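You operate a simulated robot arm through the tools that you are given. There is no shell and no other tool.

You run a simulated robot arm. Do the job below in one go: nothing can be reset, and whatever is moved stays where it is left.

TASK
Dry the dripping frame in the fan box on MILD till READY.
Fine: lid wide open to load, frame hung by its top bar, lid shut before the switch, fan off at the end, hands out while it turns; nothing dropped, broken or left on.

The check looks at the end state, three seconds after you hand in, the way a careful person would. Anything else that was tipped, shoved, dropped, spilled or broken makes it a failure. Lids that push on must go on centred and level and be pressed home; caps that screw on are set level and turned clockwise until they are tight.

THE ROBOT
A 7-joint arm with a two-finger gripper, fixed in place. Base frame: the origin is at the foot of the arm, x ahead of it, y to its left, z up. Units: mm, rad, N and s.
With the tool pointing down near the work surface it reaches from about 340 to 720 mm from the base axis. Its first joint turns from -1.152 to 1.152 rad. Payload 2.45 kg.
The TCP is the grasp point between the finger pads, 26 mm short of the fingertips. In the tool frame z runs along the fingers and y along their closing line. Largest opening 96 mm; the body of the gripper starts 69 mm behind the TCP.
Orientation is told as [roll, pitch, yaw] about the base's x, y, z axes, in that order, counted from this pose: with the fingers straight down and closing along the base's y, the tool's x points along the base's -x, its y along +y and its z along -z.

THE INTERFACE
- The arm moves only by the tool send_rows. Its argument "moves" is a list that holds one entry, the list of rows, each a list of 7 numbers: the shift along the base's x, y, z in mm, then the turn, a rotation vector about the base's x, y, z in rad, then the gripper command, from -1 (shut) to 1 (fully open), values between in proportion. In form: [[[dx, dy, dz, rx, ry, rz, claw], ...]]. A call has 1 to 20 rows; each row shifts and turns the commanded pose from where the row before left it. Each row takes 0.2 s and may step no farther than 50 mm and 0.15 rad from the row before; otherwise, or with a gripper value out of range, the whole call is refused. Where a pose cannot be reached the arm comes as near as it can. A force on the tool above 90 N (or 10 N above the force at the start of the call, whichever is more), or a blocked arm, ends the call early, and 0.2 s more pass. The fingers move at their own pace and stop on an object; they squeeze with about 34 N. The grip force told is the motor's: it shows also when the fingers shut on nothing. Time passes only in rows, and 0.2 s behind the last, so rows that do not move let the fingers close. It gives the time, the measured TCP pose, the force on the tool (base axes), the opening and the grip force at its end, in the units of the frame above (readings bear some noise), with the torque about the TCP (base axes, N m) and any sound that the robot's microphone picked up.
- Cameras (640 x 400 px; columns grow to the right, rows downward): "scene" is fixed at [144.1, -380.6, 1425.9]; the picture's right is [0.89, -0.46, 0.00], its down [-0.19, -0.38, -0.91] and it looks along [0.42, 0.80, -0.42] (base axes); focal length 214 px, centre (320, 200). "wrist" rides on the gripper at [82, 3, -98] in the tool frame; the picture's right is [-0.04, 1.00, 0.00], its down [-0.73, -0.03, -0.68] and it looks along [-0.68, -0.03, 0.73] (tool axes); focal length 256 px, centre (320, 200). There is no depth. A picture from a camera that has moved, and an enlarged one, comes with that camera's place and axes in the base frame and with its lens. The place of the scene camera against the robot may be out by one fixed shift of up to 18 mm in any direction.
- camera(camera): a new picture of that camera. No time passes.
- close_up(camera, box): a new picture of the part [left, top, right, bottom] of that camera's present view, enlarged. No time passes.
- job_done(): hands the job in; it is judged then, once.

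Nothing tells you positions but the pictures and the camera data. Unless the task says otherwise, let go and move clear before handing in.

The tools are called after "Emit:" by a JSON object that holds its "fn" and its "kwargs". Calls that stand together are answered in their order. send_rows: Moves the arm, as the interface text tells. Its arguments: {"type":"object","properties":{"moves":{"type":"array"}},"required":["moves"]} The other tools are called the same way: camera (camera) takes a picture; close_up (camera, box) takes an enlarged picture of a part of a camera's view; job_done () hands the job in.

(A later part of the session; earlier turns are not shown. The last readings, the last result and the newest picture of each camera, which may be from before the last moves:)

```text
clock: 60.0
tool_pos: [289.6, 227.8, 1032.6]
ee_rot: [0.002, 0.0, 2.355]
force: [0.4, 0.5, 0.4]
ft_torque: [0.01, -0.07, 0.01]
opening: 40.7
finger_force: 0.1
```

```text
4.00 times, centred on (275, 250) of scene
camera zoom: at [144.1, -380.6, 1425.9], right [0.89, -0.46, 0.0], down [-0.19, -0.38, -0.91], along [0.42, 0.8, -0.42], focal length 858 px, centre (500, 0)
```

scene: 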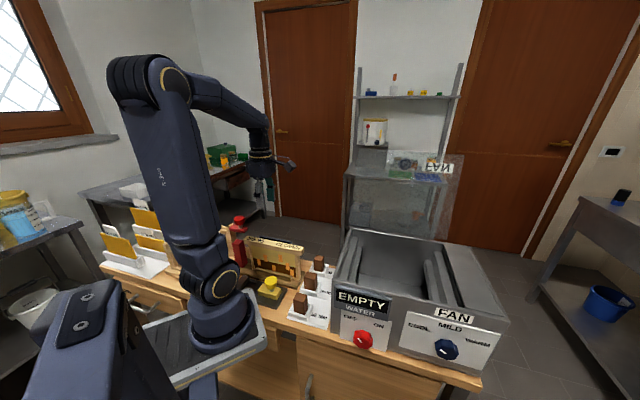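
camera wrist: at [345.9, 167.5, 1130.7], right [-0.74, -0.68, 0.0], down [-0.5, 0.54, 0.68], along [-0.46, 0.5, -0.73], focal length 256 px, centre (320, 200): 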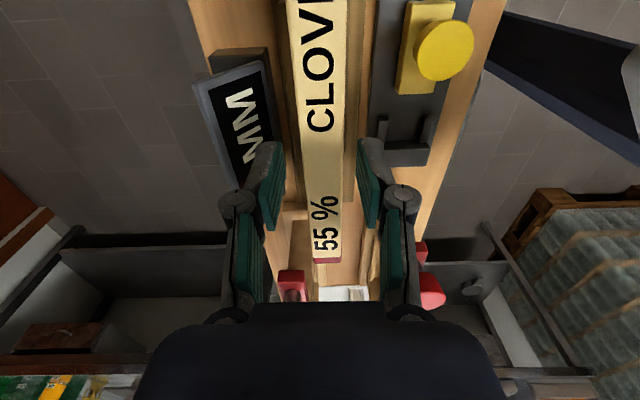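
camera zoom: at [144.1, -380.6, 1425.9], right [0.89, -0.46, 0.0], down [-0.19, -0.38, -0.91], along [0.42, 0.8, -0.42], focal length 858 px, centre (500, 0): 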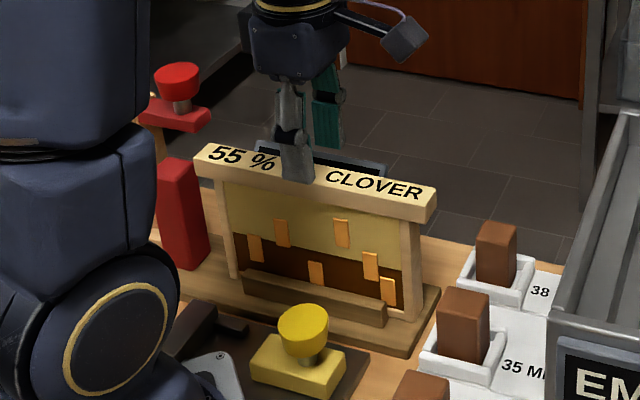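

The fingers straddle the bar's middle with even gaps. I lower to z≈996 so the pads cover just the bar, then close.

Emit:
{"fn": "send_rows", "kwargs": {"moves": [[[0, 0, -15, 0, 0, 0, -0.15], [0, 0, -12, 0, 0, 0, -0.15], [0, 0, -9, 0, 0, 0, -0.15], [0, 0, 0, 0, 0, 0, -0.15]]]}}

Emit:
{"fn": "camera", "kwargs": {"camera": "wrist"}}

Emit:
{"fn": "close_up", "kwargs": {"camera": "scene", "box": [230, 200, 330, 290]}}

```text
clock: 61.0
tool_pos: [291.0, 227.2, 997.4]
ee_rot: [0.002, -0.002, 2.355]
force: [0.1, -0.9, -0.5]
ft_torque: [0.02, -0.01, 0.01]
opening: 40.8
finger_force: 0.1
```

```text
taken
camera wrist: at [345.9, 167.7, 1094.8], right [-0.74, -0.68, 0.0], down [-0.5, 0.54, 0.68], along [-0.46, 0.5, -0.73], focal length 256 px, centre (320, 200)
```

wrist: 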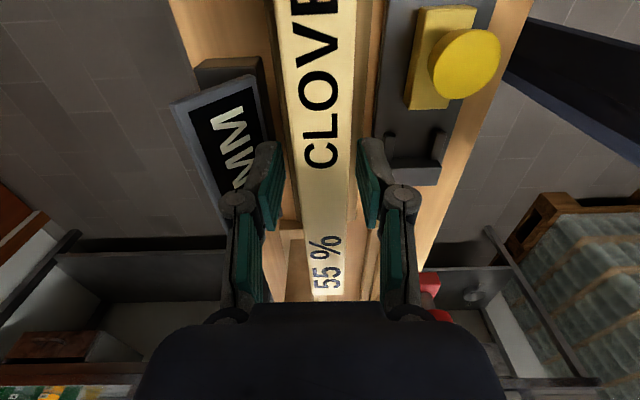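

```text
4.44 times, centred on (280, 245) of scene
camera zoom: at [144.1, -380.6, 1425.9], right [0.89, -0.46, 0.0], down [-0.19, -0.38, -0.91], along [0.42, 0.8, -0.42], focal length 953 px, centre (498, 0)
```

zoom: 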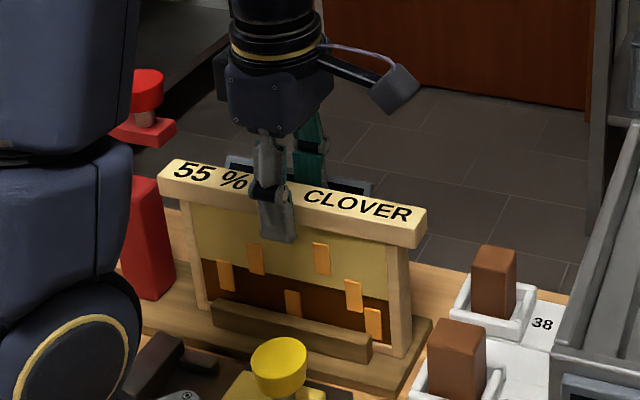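

The tips reach a little below the bar's underside; I raise by 4 mm so only the wood is touched, then close.

Emit:
{"fn": "send_rows", "kwargs": {"moves": [[[-0.7, 0.3, 4, 0, 0, 0, -0.15], [0, 0, 0, 0, 0, 0, -0.8], [0, 0, 0, 0, 0, 0, -0.8], [0, 0, 0, 0, 0, 0, -0.8], [0, 0, 0, 0, 0, 0, -0.8]]]}}

Emit:
{"fn": "camera", "kwargs": {"camera": "wrist"}}

```text
clock: 62.2
tool_pos: [288.7, 228.2, 1001.1]
ee_rot: [0.004, -0.001, 2.354]
force: [-0.5, -0.7, -0.5]
ft_torque: [-0.04, 0.03, 0.06]
opening: 25.8
finger_force: 34.3
```

```text
taken
camera wrist: at [345.0, 168.1, 1099.0], right [-0.74, -0.68, 0.0], down [-0.5, 0.54, 0.68], along [-0.46, 0.5, -0.73], focal length 256 px, centre (320, 200)
```

wrist: 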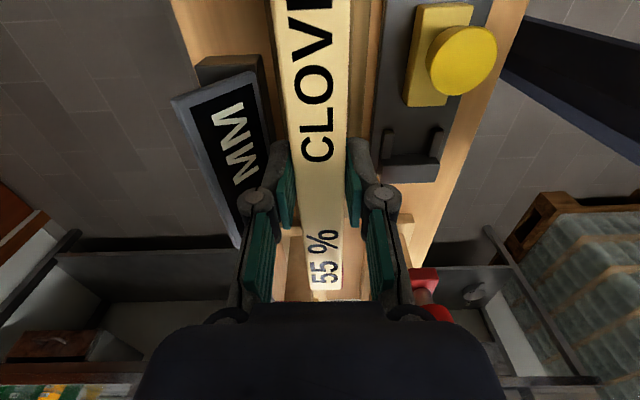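

The bar is gripped cleanly (25.8 mm, no side force). I lift it slowly, straight up.

Emit:
{"fn": "send_rows", "kwargs": {"moves": [[[0, 0, 4, 0, 0, 0, -0.8], [0, 0, 6, 0, 0, 0, -0.8], [0, 0, 10, 0, 0, 0, -0.8], [0, 0, 0, 0, 0, 0, -0.8]]]}}

Emit:
{"fn": "close_up", "kwargs": {"camera": "scene", "box": [220, 190, 340, 300]}}

```text
clock: 63.2
tool_pos: [290.0, 228.1, 1021.7]
ee_rot: [0.001, 0.001, 2.354]
force: [-0.2, -0.5, -4.5]
ft_torque: [-0.04, 0.0, 0.01]
opening: 25.7
finger_force: 33.3
```

```text
3.64 times, centred on (280, 245) of scene
camera zoom: at [144.1, -380.5, 1425.9], right [0.89, -0.46, 0.0], down [-0.19, -0.38, -0.91], along [0.42, 0.8, -0.42], focal length 780 px, centre (466, 36)
```

zoom: 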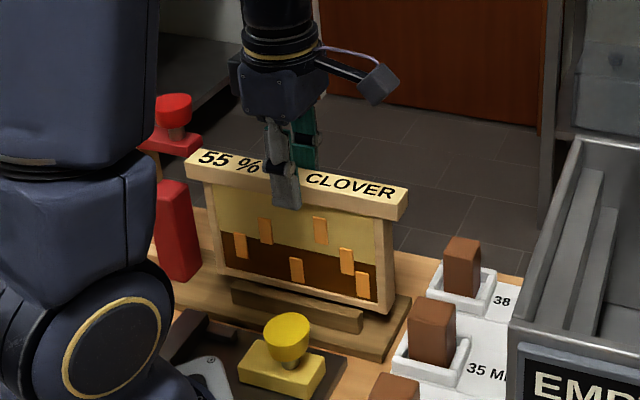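

The frame comes up freely, about 4.5 N. I raise it to travelling height and carry it over to above the open box.

Emit:
{"fn": "send_rows", "kwargs": {"moves": [[[0, 0, 25, 0, 0, 0, -0.8], [0, 0, 35, 0, 0, 0, -0.8], [0, 0, 35, 0, 0, 0, -0.8], [0, 0, 35, 0, 0, 0, -0.8], [0, 0, 35, 0, 0, 0, -0.8], [0, 0, 35, 0, 0, 0, -0.8], [0, 0, 0, 0, 0, 0, -0.8]]]}}

Emit:
{"fn": "camera", "kwargs": {"camera": "scene"}}

```text
clock: 64.8
tool_pos: [289.2, 228.2, 1220.4]
ee_rot: [0.002, -0.001, 2.354]
force: [-0.3, 0.2, -4.4]
ft_torque: [-0.01, 0.02, 0.01]
opening: 25.4
finger_force: 34.7
```

```text
taken
```

scene: 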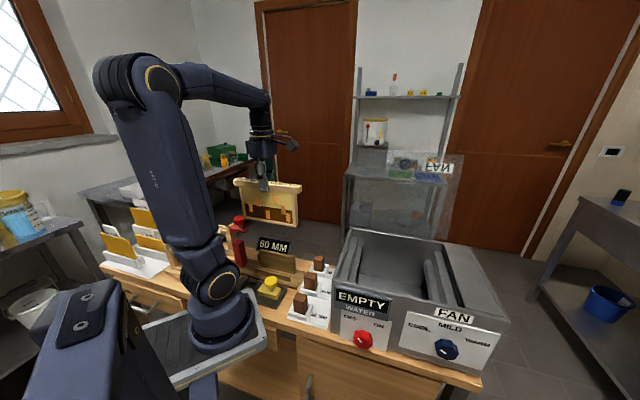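

The frame hangs level from the gripper. Now I carry it along the bench to above the box opening.

Emit:
{"fn": "send_rows", "kwargs": {"moves": [[[12, -15, 0, 0, 0, 0, -0.8], [20, -24, 0, 0, 0, 0, -0.8], [20, -24, 0, 0, 0, 0, -0.8], [20, -24, 0, 0, 0, 0, -0.8], [20, -24, 0, 0, 0, 0, -0.8], [20, -24, 0, 0, 0, 0, -0.8], [20, -24, 0, 0, 0, 0, -0.8], [20, -24, 0, 0, 0, 0, -0.8], [20, -24, 0, 0, 0, 0, -0.8], [20, -24, 0, 0, 0, 0, -0.8], [20, -24, 0, 0, 0, 0, -0.8], [20, -24, 0, 0, 0, 0, -0.8], [20.8, -23.1, 0, 0, 0, 0, -0.8], [0, 0, 0, 0, 0, 0, -0.8]]]}}

Emit:
{"fn": "camera", "kwargs": {"camera": "scene"}}

Emit:
{"fn": "camera", "kwargs": {"camera": "wrist"}}

```text
clock: 67.8
tool_pos: [542.8, -73.6, 1221.7]
ee_rot: [0.003, -0.001, 2.355]
force: [-0.5, 0.4, -4.6]
ft_torque: [-0.03, 0.06, 0.01]
opening: 25.6
finger_force: 34.1
```

```text
taken
```

scene: 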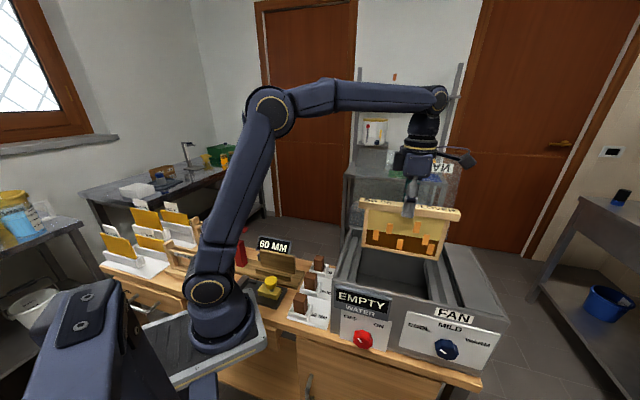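

```text
taken
camera wrist: at [598.1, -134.5, 1318.8], right [-0.74, -0.68, 0.0], down [-0.5, 0.54, 0.68], along [-0.46, 0.5, -0.73], focal length 256 px, centre (320, 200)
```

wrist: 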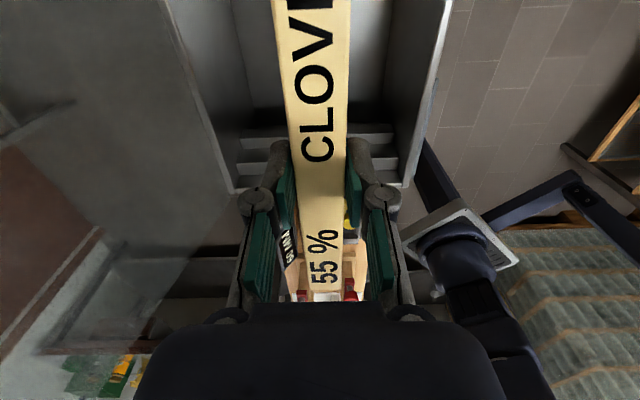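

The frame hangs above the opening. I enlarge the wrist view to see the left rail steps against the bar.

Emit:
{"fn": "close_up", "kwargs": {"camera": "wrist", "box": [220, 90, 450, 210]}}

Emit:
{"fn": "close_up", "kwargs": {"camera": "scene", "box": [330, 180, 500, 310]}}

```text
2.78 times, centred on (335, 150) of wrist
camera zoom: at [598.1, -134.5, 1318.8], right [-0.74, -0.68, 0.0], down [-0.5, 0.54, 0.68], along [-0.46, 0.5, -0.73], focal length 712 px, centre (278, 339)
```

zoom: 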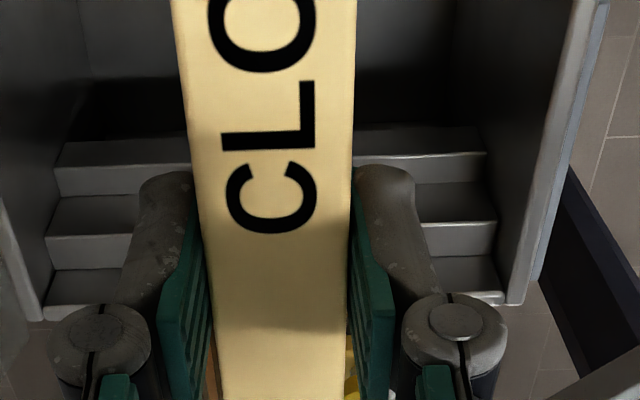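

```text
3.08 times, centred on (415, 245) of scene
camera zoom: at [144.2, -380.6, 1425.9], right [0.89, -0.46, 0.0], down [-0.19, -0.38, -0.91], along [0.42, 0.8, -0.42], focal length 660 px, centre (28, 62)
```

zoom: 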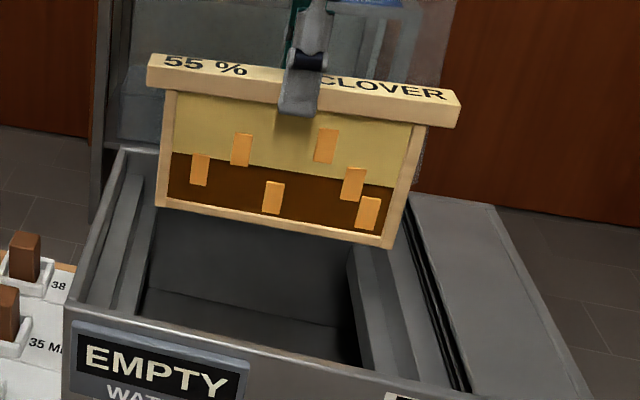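

The bar's left end lies at u≈324 against the shoulder at 322, and the right end should be equally close to the right shoulder, so it's centred for the ledges. I lower partway and check.

Emit:
{"fn": "send_rows", "kwargs": {"moves": [[[0, 0, -20, 0, 0, 0, -0.8], [0, 0, -25, 0, 0, 0, -0.8], [0, 0, -25, 0, 0, 0, -0.8], [0, 0, -25, 0, 0, 0, -0.8], [0, 0, -12, 0, 0, 0, -0.8], [0, 0, 0, 0, 0, 0, -0.8]]]}}

Emit:
{"fn": "close_up", "kwargs": {"camera": "scene", "box": [330, 180, 500, 310]}}

Emit:
{"fn": "camera", "kwargs": {"camera": "wrist"}}

```text
clock: 69.2
tool_pos: [541.1, -73.4, 1114.3]
ee_rot: [0.003, 0.0, 2.354]
force: [-1.1, -0.2, -3.7]
ft_torque: [0.0, 0.0, -0.02]
opening: 25.6
finger_force: 33.8
```

```text
3.08 times, centred on (415, 245) of scene
camera zoom: at [144.2, -380.6, 1425.9], right [0.89, -0.46, 0.0], down [-0.19, -0.38, -0.91], along [0.42, 0.8, -0.42], focal length 660 px, centre (28, 62)
```

zoom: 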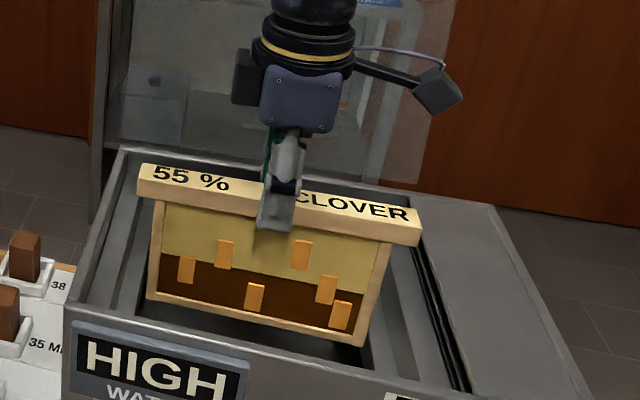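

```text
taken
camera wrist: at [597.9, -134.5, 1211.6], right [-0.74, -0.68, 0.0], down [-0.5, 0.54, 0.68], along [-0.46, 0.5, -0.73], focal length 256 px, centre (320, 200)
```

wrist: 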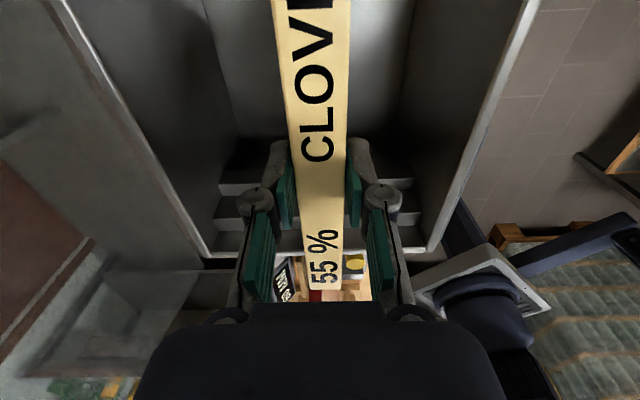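

The display now reads HIGH water, so it senses the frame. I lower further to just above the shoulders and check again.

Emit:
{"fn": "send_rows", "kwargs": {"moves": [[[0, 0, -15, 0, 0, 0, -0.8], [0, 0, -15, 0, 0, 0, -0.8], [0, 0, -12, 0, 0, 0, -0.8], [0, 0, 0, 0, 0, 0, -0.8]]]}}

Emit:
{"fn": "close_up", "kwargs": {"camera": "scene", "box": [330, 190, 470, 300]}}

Emit:
{"fn": "close_up", "kwargs": {"camera": "wrist", "box": [200, 150, 460, 320]}}

```text
clock: 70.2
tool_pos: [543.5, -73.0, 1073.0]
ee_rot: [0.002, 0.002, 2.354]
force: [-0.7, 0.8, -5.4]
ft_torque: [0.0, 0.0, 0.03]
opening: 25.6
finger_force: 33.9
```

```text
3.64 times, centred on (400, 245) of scene
camera zoom: at [144.2, -380.6, 1425.9], right [0.89, -0.46, 0.0], down [-0.19, -0.38, -0.91], along [0.42, 0.8, -0.42], focal length 780 px, centre (29, 36)
```

zoom: 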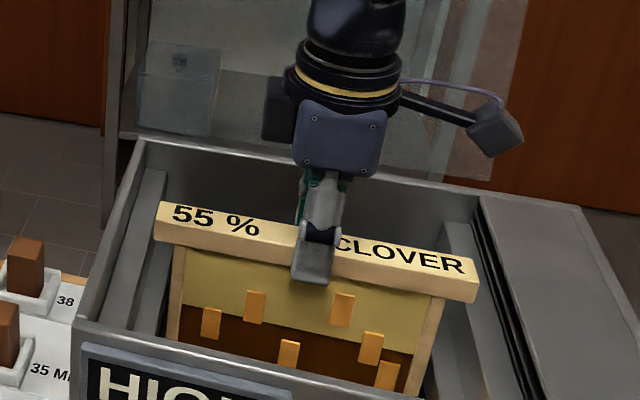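

```text
2.35 times, centred on (330, 235) of wrist
camera zoom: at [597.9, -134.1, 1169.8], right [-0.74, -0.68, 0.0], down [-0.5, 0.54, 0.68], along [-0.46, 0.5, -0.73], focal length 602 px, centre (296, 118)
```

zoom: 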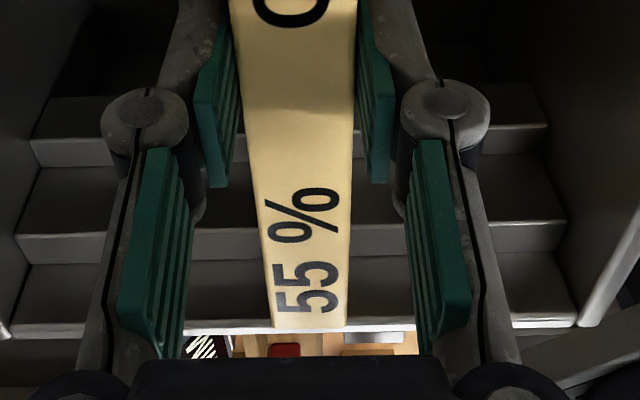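

The frame body is between the ledges. I now lower in small steps, watching force and torque for any touch at either bar end.

Emit:
{"fn": "send_rows", "kwargs": {"moves": [[[0, 0, -7, 0, 0, 0, -0.8], [0, 0, -6, 0, 0, 0, -0.8], [0, 0, 0, 0, 0, 0, -0.8]]]}}

Emit:
{"fn": "close_up", "kwargs": {"camera": "scene", "box": [340, 200, 400, 290]}}

Emit:
{"fn": "close_up", "kwargs": {"camera": "scene", "box": [400, 210, 470, 300]}}

Emit:
{"fn": "close_up", "kwargs": {"camera": "wrist", "box": [250, 200, 400, 310]}}

```text
clock: 71.0
tool_pos: [542.1, -74.1, 1058.7]
ee_rot: [0.001, -0.002, 2.353]
force: [0.0, 0.2, -5.4]
ft_torque: [-0.02, 0.04, -0.02]
opening: 25.9
finger_force: 33.7
```

```text
4.44 times, centred on (370, 245) of scene
camera zoom: at [144.2, -380.6, 1425.9], right [0.89, -0.46, 0.0], down [-0.19, -0.38, -0.91], along [0.42, 0.8, -0.42], focal length 953 px, centre (98, 0)
```

zoom: 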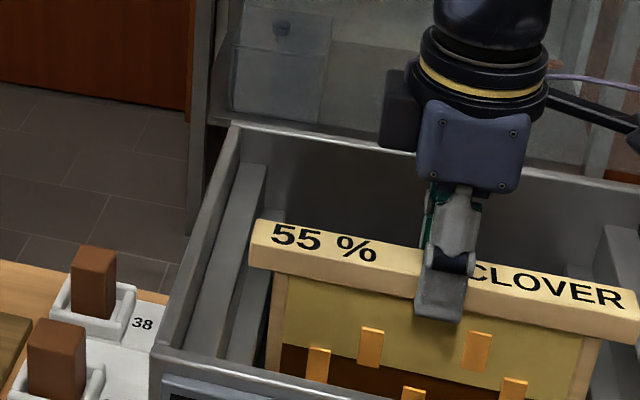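

```text
4.44 times, centred on (435, 255) of scene
camera zoom: at [144.2, -380.6, 1425.9], right [0.89, -0.46, 0.0], down [-0.19, -0.38, -0.91], along [0.42, 0.8, -0.42], focal length 953 px, centre (-191, -44)
```

zoom: 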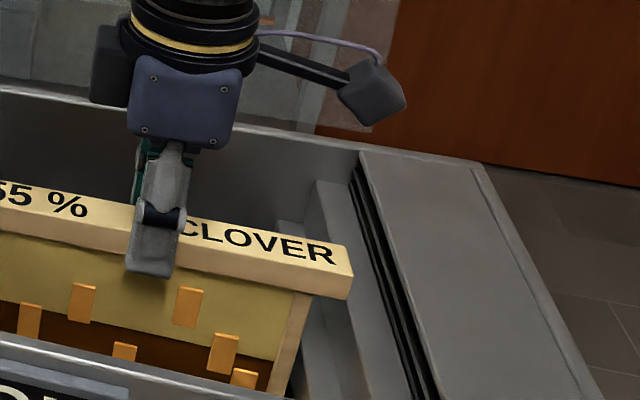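

```text
3.64 times, centred on (325, 255) of wrist
camera zoom: at [597.7, -134.3, 1156.4], right [-0.74, -0.68, 0.0], down [-0.5, 0.54, 0.68], along [-0.46, 0.5, -0.73], focal length 931 px, centre (302, 0)
```

zoom: 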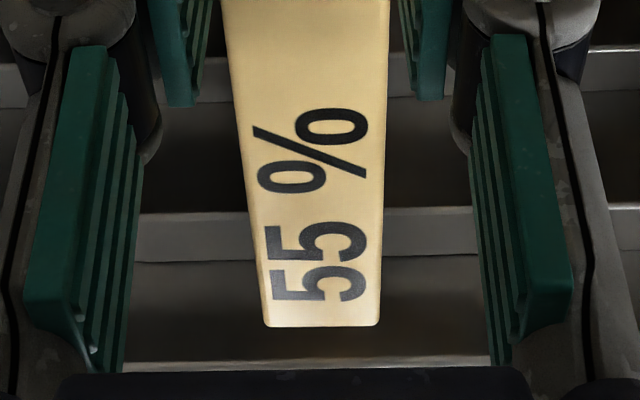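

Left gap about 3 mm, right gap probably about 1 mm, so I nudge 1 mm left and keep lowering in 2–3 mm steps.

Emit:
{"fn": "send_rows", "kwargs": {"moves": [[[-0.7, 0.7, 0, 0, 0, 0, -0.8], [0, 0, -3, 0, 0, 0, -0.8], [0, 0, -3, 0, 0, 0, -0.8], [0, 0, -2, 0, 0, 0, -0.8], [0, 0, 0, 0, 0, 0, -0.8]]]}}

```text
clock: 72.2
tool_pos: [541.3, -74.1, 1051.0]
ee_rot: [0.001, 0.0, 2.353]
force: [-0.3, -0.1, -5.1]
ft_torque: [0.02, -0.02, 0.0]
opening: 25.8
finger_force: 33.9
```

No contact yet. Continuing down.

Emit:
{"fn": "send_rows", "kwargs": {"moves": [[[0, 0, -3, 0, 0, 0, -0.8], [0, 0, -3, 0, 0, 0, -0.8], [0, 0, -2, 0, 0, 0, -0.8], [0, 0, 0, 0, 0, 0, -0.8]]]}}

Emit:
{"fn": "close_up", "kwargs": {"camera": "scene", "box": [340, 200, 470, 300]}}

Emit:
{"fn": "close_up", "kwargs": {"camera": "wrist", "box": [250, 200, 400, 310]}}

```text
clock: 73.2
tool_pos: [542.1, -73.9, 1043.2]
ee_rot: [0.002, 0.0, 2.354]
force: [0.3, -0.8, -4.4]
ft_torque: [-0.02, 0.0, -0.02]
opening: 25.4
finger_force: 33.6
```

```text
4.00 times, centred on (405, 250) of scene
camera zoom: at [144.2, -380.6, 1425.9], right [0.89, -0.46, 0.0], down [-0.19, -0.38, -0.91], along [0.42, 0.8, -0.42], focal length 858 px, centre (-20, 0)
```

zoom: 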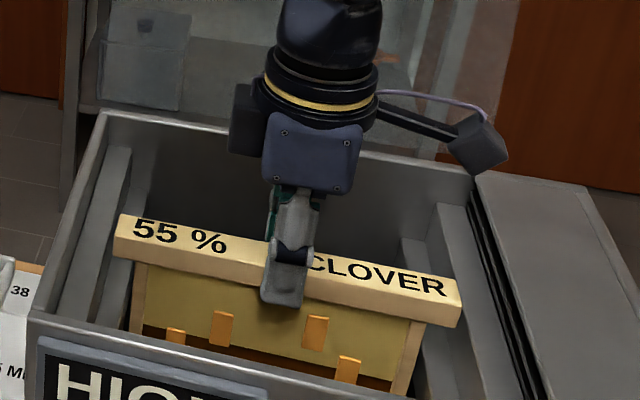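

```text
3.64 times, centred on (325, 255) of wrist
camera zoom: at [597.4, -133.2, 1140.6], right [-0.74, -0.68, 0.0], down [-0.5, 0.54, 0.68], along [-0.46, 0.5, -0.73], focal length 931 px, centre (302, 0)
```

zoom: 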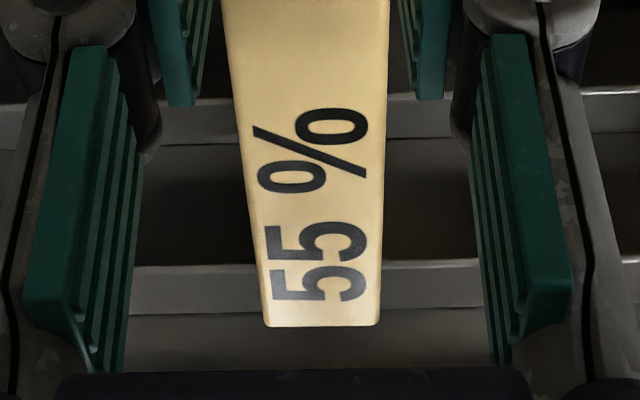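

The bar is now entering between the shoulders with no contact force. I continue slowly down to the ledges.

Emit:
{"fn": "send_rows", "kwargs": {"moves": [[[0, 0, -3, 0, 0, 0, -0.8], [0, 0, -3, 0, 0, 0, -0.8], [0, 0, -3, 0, 0, 0, -0.8], [0, 0, -3, 0, 0, 0, -0.8], [0, 0, 0, 0, 0, 0, -0.8]]]}}

```text
clock: 74.4
tool_pos: [542.5, -73.8, 1029.7]
ee_rot: [0.0, 0.002, 2.353]
force: [0.1, 0.0, -4.7]
ft_torque: [-0.02, 0.01, 0.0]
opening: 25.5
finger_force: 34.0
```

Emit:
{"fn": "send_rows", "kwargs": {"moves": [[[0, 0, -3, 0, 0, 0, -0.8], [0, 0, -3, 0, 0, 0, -0.8], [0, 0, -3, 0, 0, 0, -0.8], [0, 0, 0, 0, 0, 0, -0.8]]]}}

Emit:
{"fn": "close_up", "kwargs": {"camera": "scene", "box": [340, 200, 470, 300]}}

```text
clock: 75.4
tool_pos: [541.9, -72.2, 1021.8]
ee_rot: [0.002, -0.001, 2.355]
force: [-0.2, 0.1, -5.7]
ft_torque: [0.01, 0.01, -0.01]
opening: 25.7
finger_force: 33.7
```

```text
4.00 times, centred on (405, 250) of scene
camera zoom: at [144.2, -380.6, 1425.9], right [0.89, -0.46, 0.0], down [-0.19, -0.38, -0.91], along [0.42, 0.8, -0.42], focal length 858 px, centre (-20, 0)
```

zoom: 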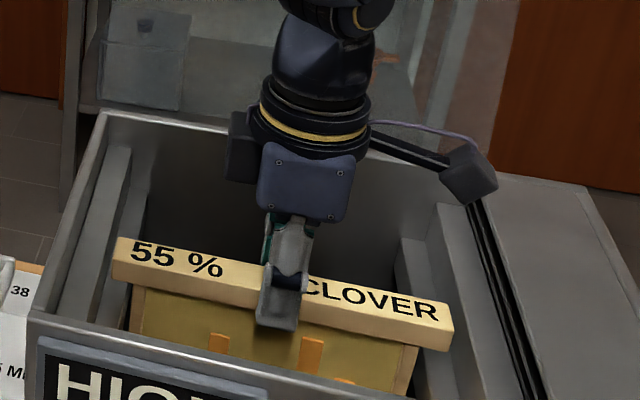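

The bar sits well between the shoulders. A few more millimetres until the ledges take the weight.

Emit:
{"fn": "send_rows", "kwargs": {"moves": [[[0, 0, -2, 0, 0, 0, -0.8], [0, 0, -2, 0, 0, 0, -0.8], [0, 0, -2, 0, 0, 0, -0.8], [0, 0, 0, 0, 0, 0, -0.8]]]}}

```text
clock: 76.4
tool_pos: [541.9, -73.9, 1016.0]
ee_rot: [0.002, -0.001, 2.354]
force: [0.5, 0.1, -4.6]
ft_torque: [0.0, -0.03, 0.01]
opening: 25.5
finger_force: 34.2
```

Emit:
{"fn": "send_rows", "kwargs": {"moves": [[[0, 0, -2, 0, 0, 0, -0.8], [0, 0, -2, 0, 0, 0, -0.8], [0, 0, 0, 0, 0, 0, -0.8]]]}}

```text
clock: 77.2
tool_pos: [542.9, -72.2, 1011.6]
ee_rot: [0.002, 0.0, 2.357]
force: [0.0, 0.4, -5.2]
ft_torque: [-0.02, -0.06, 0.01]
opening: 25.7
finger_force: 34.0
```

Emit:
{"fn": "send_rows", "kwargs": {"moves": [[[0, 0, -2, 0, 0, 0, -0.8], [0, 0, -1.5, 0, 0, 0, -0.8], [0, 0, 0, 0, 0, 0, -0.8]]]}}

Emit:
{"fn": "close_up", "kwargs": {"camera": "scene", "box": [340, 200, 470, 300]}}

Emit:
{"fn": "close_up", "kwargs": {"camera": "wrist", "box": [250, 170, 400, 310]}}

```text
clock: 78.0
tool_pos: [541.3, -73.5, 1008.3]
ee_rot: [0.002, -0.002, 2.355]
force: [0.2, -0.8, -5.5]
ft_torque: [0.04, 0.0, 0.04]
opening: 25.4
finger_force: 33.8
```

```text
4.00 times, centred on (405, 250) of scene
camera zoom: at [144.2, -380.6, 1425.9], right [0.89, -0.46, 0.0], down [-0.19, -0.38, -0.91], along [0.42, 0.8, -0.42], focal length 858 px, centre (-20, 0)
```

zoom: 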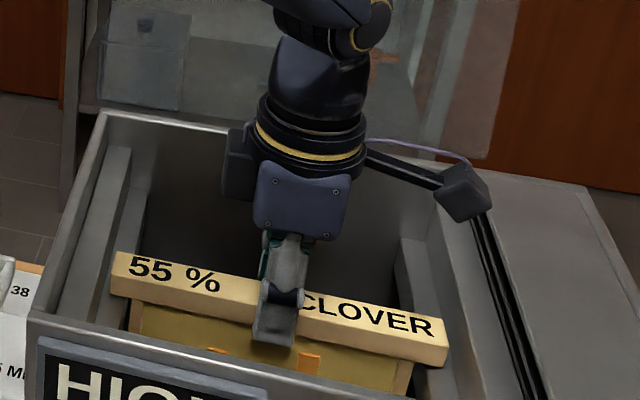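

```text
2.86 times, centred on (325, 240) of wrist
camera zoom: at [596.9, -133.2, 1106.2], right [-0.74, -0.68, 0.0], down [-0.5, 0.54, 0.68], along [-0.46, 0.5, -0.73], focal length 731 px, centre (306, 86)
```

zoom: 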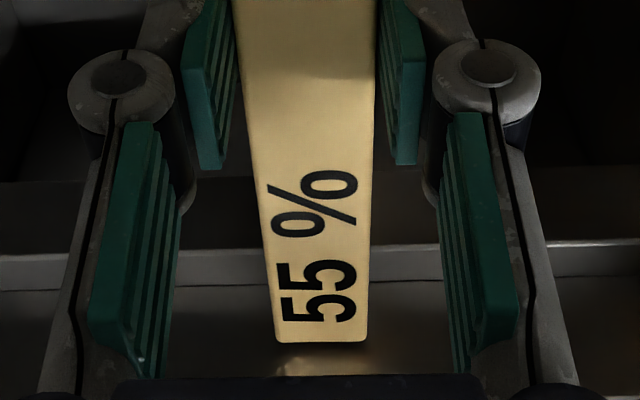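

Still hanging free. I keep going in 1.5–2 mm steps.

Emit:
{"fn": "send_rows", "kwargs": {"moves": [[[0, 0, -2, 0, 0, 0, -0.8], [0, 0, -1.5, 0, 0, 0, -0.8], [0, 0, 0, 0, 0, 0, -0.8]]]}}

```text
clock: 78.8
tool_pos: [541.9, -73.3, 1005.7]
ee_rot: [0.001, -0.001, 2.356]
force: [-0.2, 0.3, -2.4]
ft_torque: [0.17, 0.13, 0.0]
opening: 25.6
finger_force: 34.2
```

The left end has touched its ledge (weight reading halves, small torque). One more millimetre for the right end.

Emit:
{"fn": "send_rows", "kwargs": {"moves": [[[0, 0, -1, 0, 0, 0, -0.8], [0, 0, 0, 0, 0, 0, -0.8]]]}}

Emit:
{"fn": "close_up", "kwargs": {"camera": "scene", "box": [340, 200, 470, 300]}}

```text
clock: 79.4
tool_pos: [541.2, -73.2, 1004.3]
ee_rot: [-0.001, 0.002, 2.353]
force: [-4.9, 0.9, 14.2]
ft_torque: [0.51, 0.42, -0.07]
opening: 25.7
finger_force: 34.1
```

```text
4.00 times, centred on (405, 250) of scene
camera zoom: at [143.7, -380.5, 1426.0], right [0.89, -0.46, 0.0], down [-0.19, -0.38, -0.91], along [0.42, 0.8, -0.42], focal length 858 px, centre (-20, 0)
```

zoom: 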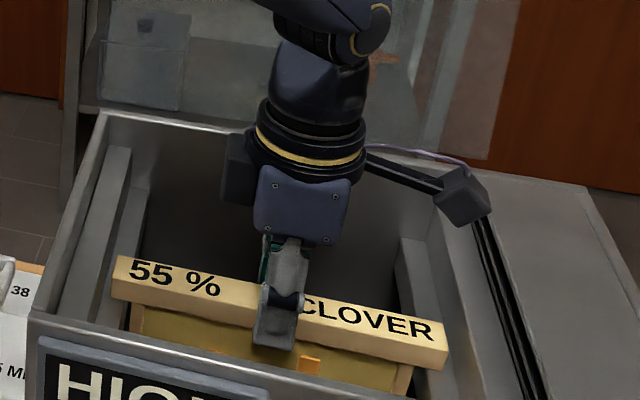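

Both ends now rest on their ledges (upward reaction 14 N). I ease off slightly and open the fingers just enough to free the bar.

Emit:
{"fn": "send_rows", "kwargs": {"moves": [[[0, 0, 0.8, 0, 0, 0, -0.8], [0, 0, 0, 0, 0, 0, -0.3], [0, 0, 0, 0, 0, 0, -0.15], [0, 0, 0, 0, 0, 0, -0.1], [0, 0, 0, 0, 0, 0, -0.1]]]}}

Emit:
{"fn": "close_up", "kwargs": {"camera": "scene", "box": [340, 200, 470, 300]}}

Emit:
{"fn": "camera", "kwargs": {"camera": "wrist"}}

```text
clock: 80.6
tool_pos: [542.1, -73.0, 1004.4]
ee_rot: [0.001, 0.001, 2.356]
force: [0.6, 0.0, -0.2]
ft_torque: [-0.01, 0.02, 0.0]
opening: 43.5
finger_force: 0.1
```

```text
4.00 times, centred on (405, 250) of scene
camera zoom: at [144.1, -380.6, 1425.9], right [0.89, -0.46, 0.0], down [-0.19, -0.38, -0.91], along [0.42, 0.8, -0.42], focal length 858 px, centre (-20, 0)
```

zoom: 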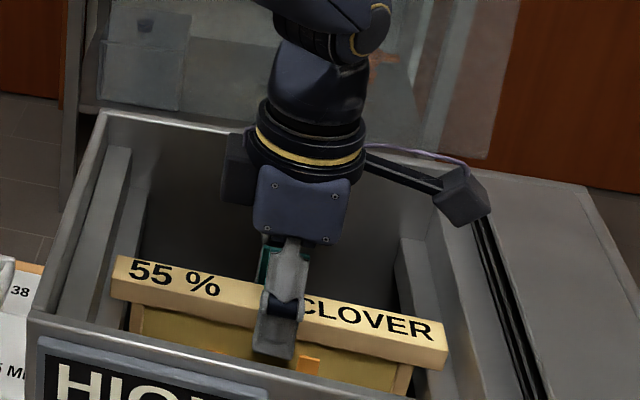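

```text
taken
camera wrist: at [597.2, -133.2, 1102.8], right [-0.74, -0.68, 0.0], down [-0.5, 0.54, 0.68], along [-0.46, 0.5, -0.73], focal length 256 px, centre (320, 200)
```

wrist: 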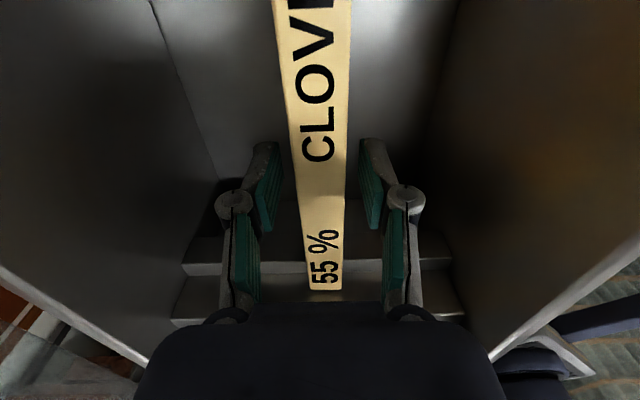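

The frame hangs on its bar and stayed put when released. I raise the open hand straight up and out.

Emit:
{"fn": "send_rows", "kwargs": {"moves": [[[0, 0, 6, 0, 0, 0, -0.1], [0, 0, 10, 0, 0, 0, -0.1], [0, 0, 20, 0, 0, 0, -0.1], [0, 0, 35, 0, 0, 0, -0.1], [0, 0, 40, 0, 0, 0, -0.1], [0, 0, 40, 0, 0, 0, -0.1], [0, 0, 40, 0, 0, 0, -0.1], [0, 0, 35, 0, 0, 0, -0.1], [0, 0, 0, 0, 0, 0, -0.1]]]}}

Emit:
{"fn": "camera", "kwargs": {"camera": "wrist"}}

Emit:
{"fn": "close_up", "kwargs": {"camera": "scene", "box": [320, 190, 500, 320]}}

```text
clock: 82.6
tool_pos: [541.0, -72.3, 1232.7]
ee_rot: [0.001, 0.0, 2.355]
force: [0.2, -0.6, 0.6]
ft_torque: [0.02, -0.03, 0.0]
opening: 43.1
finger_force: 0.0
```

```text
taken
camera wrist: at [596.9, -133.1, 1330.4], right [-0.74, -0.68, 0.0], down [-0.5, 0.54, 0.68], along [-0.46, 0.5, -0.73], focal length 256 px, centre (320, 200)
```

wrist: 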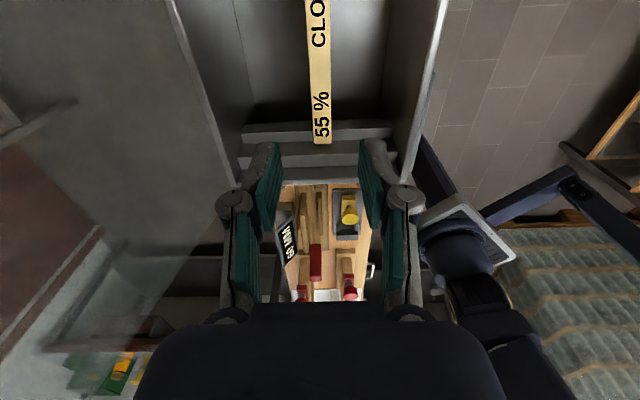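

```text
3.08 times, centred on (410, 255) of scene
camera zoom: at [144.1, -380.6, 1425.9], right [0.89, -0.46, 0.0], down [-0.19, -0.38, -0.91], along [0.42, 0.8, -0.42], focal length 660 px, centre (43, 31)
```

zoom: 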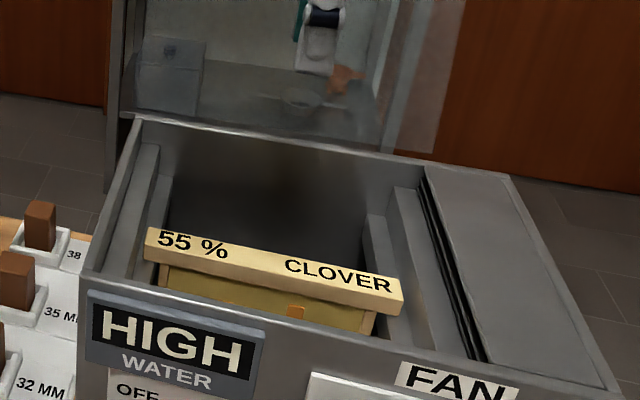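

The frame hangs evenly on both ledges, display HIGH. Now I go back the way I came to re-grip the lid knob from the left: first up and over to the left.

Emit:
{"fn": "send_rows", "kwargs": {"moves": [[[-20, 29, 9, 0, 0, 0, 0.5], [-20, 29, 9, 0, 0, 0, 0.5], [-20, 29, 9, 0, 0, 0, 0.5], [-20, 29, 9, 0, 0, 0, 0.5], [-20, 29, 9, 0, 0, 0, 0.5], [-21, 29.6, 9, 0, 0, 0.057, 0.5], [5, 3, 0, -0.099, -0.099, 0, 0.5], [5, 3, 0, -0.099, -0.099, 0, 0.5], [5, 3, 0, -0.099, -0.099, 0, 0.5], [5, 3, 0, -0.099, -0.099, 0, 0.5], [5, 3, 0, -0.099, -0.099, 0, 0.5], [5, 3, 0, -0.099, -0.099, 0, 0.5], [5, 3, 0, -0.099, -0.099, 0, 0.5], [5, 3, 0, -0.099, -0.099, 0, 0.5], [5, 3, 0, -0.099, -0.099, 0, 0.5], [5, 3, 0, -0.099, -0.099, 0, 0.5]]]}}

Emit:
{"fn": "camera", "kwargs": {"camera": "scene"}}

```text
clock: 86.0
tool_pos: [470.1, 131.6, 1285.6]
ee_rot: [0.309, 1.394, 2.669]
force: [-1.1, 0.4, 0.0]
ft_torque: [0.0, 0.01, 0.0]
opening: 71.8
finger_force: 0.1
```

```text
taken
```

scene: 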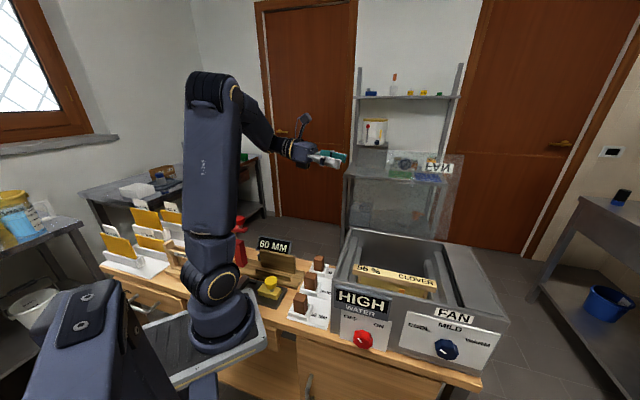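

The pose matches the one I had before. I roll the tool the other way to line up with the open lid's knob, keeping left of the lid.

Emit:
{"fn": "send_rows", "kwargs": {"moves": [[[0, 0, 0, -0.07, 0.07, 0, 0.5], [0, 0, 0, -0.1, 0.1, 0, 0.5], [0, 0, 0, -0.1, 0.1, 0, 0.5], [12, 12, 0, -0.1, 0.1, 0, 0.5], [12, 12, 0, -0.1, 0.1, 0, 0.5], [12, 12, 0, -0.1, 0.1, 0, 0.5], [12, 12, 0, -0.1, 0.1, 0, 0.5], [12, 12, -5, -0.1, 0.1, 0, 0.5], [12, 12, -5, -0.1, 0.1, 0, 0.5], [12, 12, -5, -0.1, 0.1, 0, 0.5], [12, 12, -5, -0.1, 0.1, 0, 0.5], [10, 10, -5, -0.1, 0.1, 0, 0.5], [0, 0, 0, 0, 0, 0, 0.5]]]}}

Emit:
{"fn": "camera", "kwargs": {"camera": "wrist"}}

Emit:
{"fn": "camera", "kwargs": {"camera": "scene"}}

```text
clock: 88.8
tool_pos: [577.4, 238.1, 1259.6]
ee_rot: [1.586, -0.14, -2.529]
force: [-0.3, -0.8, -0.8]
ft_torque: [-0.03, 0.02, -0.01]
opening: 71.9
finger_force: 0.1
```

```text
taken
camera wrist: at [586.8, 364.7, 1250.0], right [0.07, 0.07, 0.99], down [-0.99, 0.13, 0.06], along [-0.13, -0.99, 0.08], focal length 256 px, centre (320, 200)
```

wrist: 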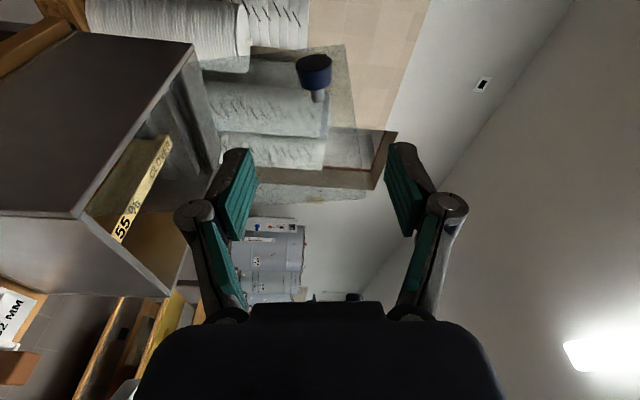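

```text
taken
```

scene: 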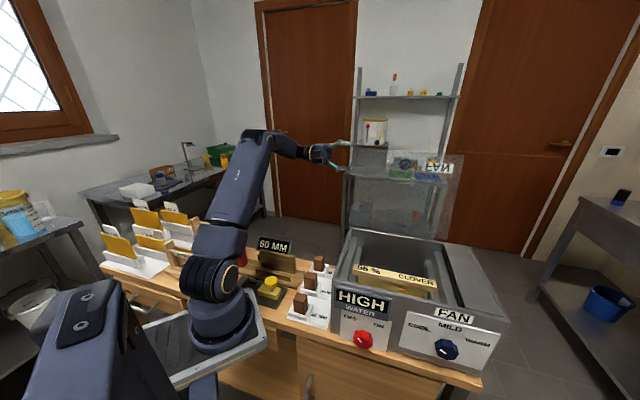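

I'm at the withdrawn pose left of the lid. Now I approach the knob along the tool axis.

Emit:
{"fn": "send_rows", "kwargs": {"moves": [[[11.6, -16, -1, 0, 0, 0.027, 0.5], [11.6, -16, -1, 0, 0, 0, 0.5], [11.6, -16, -1, 0, 0, 0, 0.5], [11.6, -16, -1, 0, 0, 0, 0.5], [11.8, -16.4, 0, 0, 0, 0, 0.5], [0, 0, 0, 0, 0, 0, 0.5]]]}}

Emit:
{"fn": "camera", "kwargs": {"camera": "wrist"}}

```text
clock: 90.2
tool_pos: [634.3, 156.3, 1255.8]
ee_rot: [1.586, -0.139, -2.499]
force: [0.2, -0.4, 0.4]
ft_torque: [0.01, 0.0, -0.02]
opening: 72.2
finger_force: 0.0
```

```text
taken
camera wrist: at [641.3, 284.2, 1245.9], right [0.07, 0.07, 1.0], down [-0.99, 0.11, 0.06], along [-0.1, -0.99, 0.08], focal length 256 px, centre (320, 200)
```

wrist: 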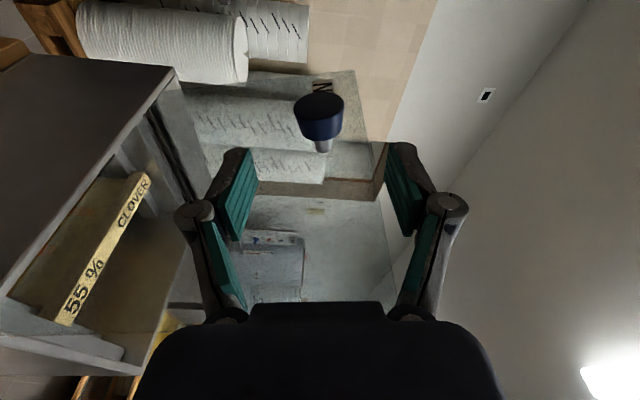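

The view matches the one from when I withdrew. I move in around the knob.

Emit:
{"fn": "send_rows", "kwargs": {"moves": [[[12, -15, 0, 0, 0, 0, 0.3], [12, -15, 0, 0, 0, 0, 0.3], [12, -15, 0, 0, 0, 0, 0.3], [12, -15, 0, 0, 0, 0, 0.3], [10, -12.6, 0, 0, 0, 0, 0.3], [0, 0, 0, 0, 0, 0, 0.3]]]}}

Emit:
{"fn": "camera", "kwargs": {"camera": "wrist"}}

```text
clock: 91.6
tool_pos: [692.9, 84.2, 1255.6]
ee_rot: [1.587, -0.138, -2.501]
force: [0.4, 0.1, 0.5]
ft_torque: [0.02, 0.02, 0.0]
opening: 62.5
finger_force: 0.1
```

```text
taken
camera wrist: at [699.4, 211.3, 1246.1], right [0.07, 0.07, 1.0], down [-0.99, 0.11, 0.06], along [-0.1, -0.99, 0.08], focal length 256 px, centre (320, 200)
```

wrist: 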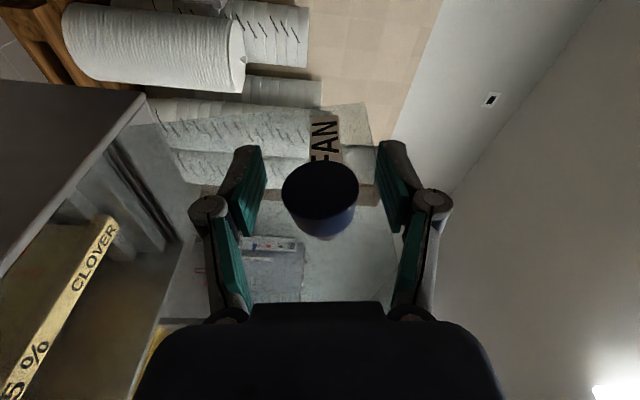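

The knob is between the pads again. Closing on it.

Emit:
{"fn": "send_rows", "kwargs": {"moves": [[[0, 0, 0, 0, 0, 0, -0.7], [0, 0, 0, 0, 0, 0, -0.7], [0, 0, 0, 0, 0, 0, -0.7], [0, 0, 0, 0, 0, 0, -0.7]]]}}

```text
clock: 92.6
tool_pos: [692.4, 84.6, 1256.8]
ee_rot: [1.585, -0.138, -2.501]
force: [-0.8, -1.1, -2.4]
ft_torque: [0.01, -0.01, -0.03]
opening: 37.0
finger_force: 45.4
```

Held with no side load. Now I swing the lid forward again along the arc, first to about 75°.

Emit:
{"fn": "send_rows", "kwargs": {"moves": [[[-6.2, -6.2, 3.6, 0, 0, 0, -0.7], [-6.1, -6.1, 3.2, 0, 0, 0, -0.7], [-7.1, -7.1, 3.0, 0, 0, 0, -0.7], [-7.0, -7.0, 2.8, 0, 0, 0, -0.7], [-7.2, -7.2, 2.0, 0.035, -0.035, 0, -0.7], [-7.2, -7.2, 1.7, 0.035, -0.035, 0, -0.7], [-7.3, -7.3, 1.1, 0.035, -0.035, 0, -0.7], [-7.3, -7.3, 0.6, 0.035, -0.035, 0, -0.7], [-7.4, -7.4, 0.0, 0.035, -0.035, 0, -0.7], [-7.3, -7.3, -0.4, 0.035, -0.035, 0, -0.7]]]}}

Emit:
{"fn": "camera", "kwargs": {"camera": "scene"}}

```text
clock: 94.8
tool_pos: [623.9, 15.2, 1272.5]
ee_rot: [1.541, 0.158, -2.499]
force: [-7.5, 6.1, -19.4]
ft_torque: [-0.33, 0.49, 0.09]
opening: 37.0
finger_force: 45.1
```

```text
taken
```

scene: 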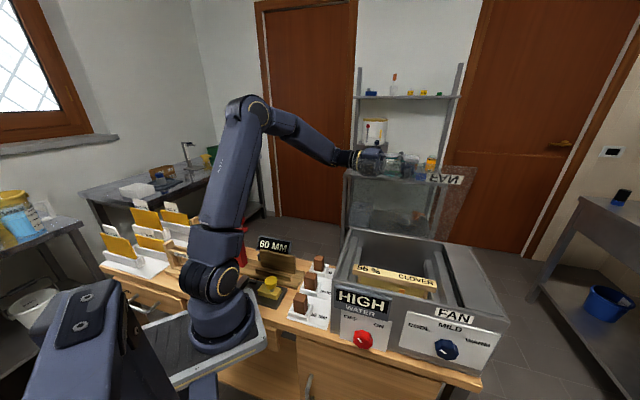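

The lid follows; I correct the radius by about 2 mm and continue to about 52°.

Emit:
{"fn": "send_rows", "kwargs": {"moves": [[[-7.6, -7.0, -2.2, 0.035, -0.035, 0, -0.7], [-7.6, -7.0, -2.2, 0.035, -0.035, 0, -0.7], [-7.2, -7.2, -2.6, 0.035, -0.035, 0, -0.7], [-7.2, -7.2, -2.5, 0.035, -0.035, 0, -0.7], [-7.0, -7.0, -3.3, 0.035, -0.035, 0, -0.7], [-7.0, -7.0, -3.3, 0.035, -0.035, 0, -0.7], [-6.7, -6.7, -4.3, 0.035, -0.035, 0, -0.7], [-6.7, -6.7, -4.3, 0.035, -0.035, 0, -0.7], [-6.4, -6.4, -5.2, 0.035, -0.035, 0, -0.7], [-6.4, -6.4, -5.2, 0.035, -0.035, 0, -0.7]]]}}

Emit:
{"fn": "camera", "kwargs": {"camera": "scene"}}

```text
clock: 97.0
tool_pos: [551.8, -57.1, 1239.5]
ee_rot: [1.461, 0.649, -2.538]
force: [-8.4, -9.3, 19.5]
ft_torque: [-0.02, -0.09, 0.11]
opening: 37.0
finger_force: 45.1
```

```text
taken
```

scene: 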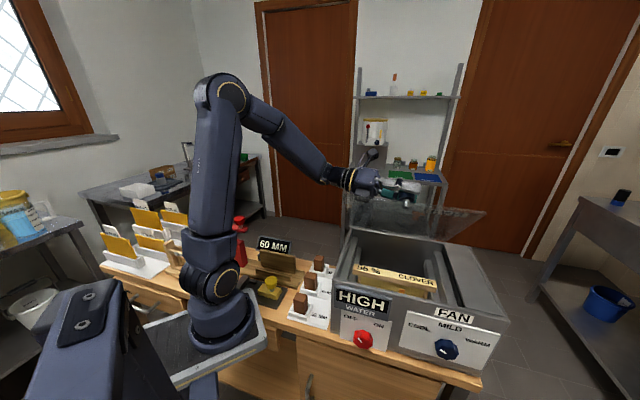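

At about 51°. I pivot the tool back around the knob (so its flange will clear the box edge) and keep lowering to about 23°.

Emit:
{"fn": "send_rows", "kwargs": {"moves": [[[-0.5, -0.5, 0.8, 0.0374, 0.0374, -0.0666, -0.7], [-0.5, -0.5, 0.8, 0.0374, 0.0374, -0.0666, -0.7], [-6, -6, -6, 0.035, -0.035, 0, -0.7], [-6, -6, -6, 0.035, -0.035, 0, -0.7], [-5.5, -5.5, -6.8, 0.035, -0.035, 0, -0.7], [-5.5, -5.5, -6.8, 0.035, -0.035, 0, -0.7], [-5, -5, -7.6, 0.035, -0.035, 0, -0.7], [-5, -5, -7.6, 0.035, -0.035, 0, -0.7], [-4.45, -4.45, -8.2, 0.035, -0.035, 0, -0.7], [-4.45, -4.45, -8.2, 0.035, -0.035, 0, -0.7]]]}}

Emit:
{"fn": "camera", "kwargs": {"camera": "scene"}}

```text
clock: 99.2
tool_pos: [509.0, -97.7, 1183.0]
ee_rot: [1.067, 0.972, -2.935]
force: [-1.0, -17.4, 5.2]
ft_torque: [-0.33, 0.56, -0.32]
opening: 37.1
finger_force: 45.1
```

```text
taken
```

scene: 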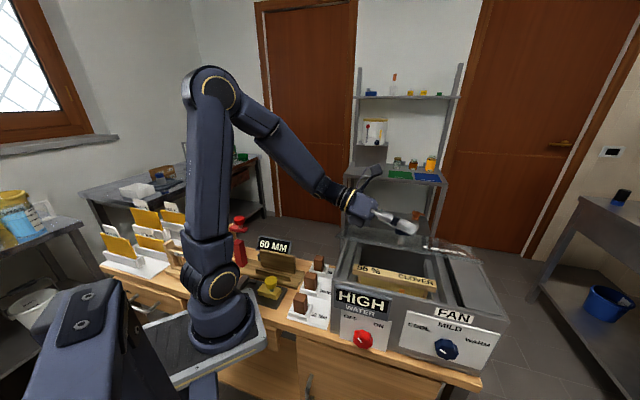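

About 28° now. I continue down to about 6°.

Emit:
{"fn": "send_rows", "kwargs": {"moves": [[[-3.9, -4.6, -8.9, 0.035, -0.035, 0, -0.7], [-3.9, -4.6, -8.9, 0.035, -0.035, 0, -0.7], [-3.2, -3.2, -9.3, 0.035, -0.035, 0, -0.7], [-3.2, -3.2, -9.3, 0.035, -0.035, 0, -0.7], [-2.55, -2.55, -9.7, 0.035, -0.035, 0, -0.7], [-2.55, -2.55, -9.7, 0.035, -0.035, 0, -0.7], [-1.84, -1.84, -10, 0.035, -0.035, 0, -0.7], [-1.84, -1.84, -10, 0.035, -0.035, 0, -0.7]]]}}

Emit:
{"fn": "close_up", "kwargs": {"camera": "scene", "box": [310, 180, 520, 330]}}

```text
clock: 101.0
tool_pos: [485.9, -123.5, 1106.6]
ee_rot: [0.369, 1.233, 2.708]
force: [-28.7, -6.7, 2.6]
ft_torque: [-0.78, -0.19, -0.08]
opening: 37.1
finger_force: 45.1
```

```text
2.67 times, centred on (415, 255) of scene
camera zoom: at [143.1, -380.7, 1426.0], right [0.89, -0.46, 0.0], down [-0.19, -0.38, -0.91], along [0.42, 0.8, -0.42], focal length 572 px, centre (67, 53)
```

zoom: 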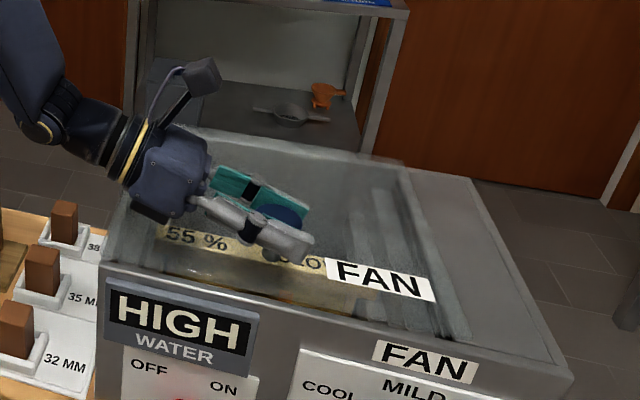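

About 5° left. I shift slightly to relieve the load and set the lid down softly.

Emit:
{"fn": "send_rows", "kwargs": {"moves": [[[-1.5, 0, -4, 0.02, -0.02, 0, -0.7], [-1.5, -0.5, -4, 0.02, -0.02, 0, -0.7], [-0.7, -0.7, -4, 0.02, -0.02, 0, -0.7], [-0.5, -0.5, -3, 0.02, -0.02, 0, -0.7], [0, 0, 0, 0, 0, 0, -0.7]]]}}

Emit:
{"fn": "close_up", "kwargs": {"camera": "scene", "box": [310, 180, 520, 330]}}

```text
clock: 102.2
tool_pos: [485.5, -124.2, 1095.3]
ee_rot: [0.015, 1.27, 2.372]
force: [-22.3, -10.5, 34.2]
ft_torque: [-0.12, -0.07, -0.16]
opening: 37.5
finger_force: 45.0
```

```text
2.67 times, centred on (415, 255) of scene
camera zoom: at [142.8, -380.7, 1426.0], right [0.89, -0.46, 0.0], down [-0.19, -0.38, -0.91], along [0.42, 0.8, -0.42], focal length 572 px, centre (67, 53)
```

zoom: 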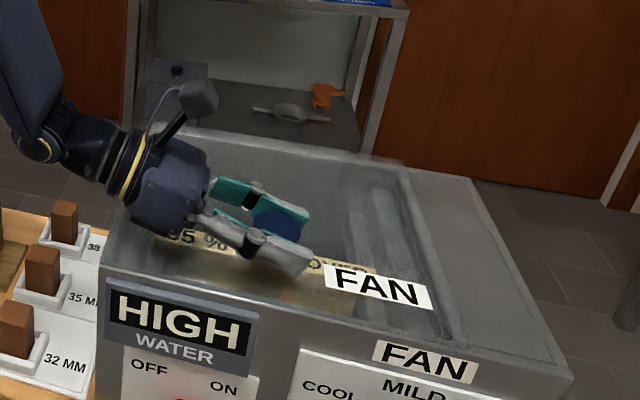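

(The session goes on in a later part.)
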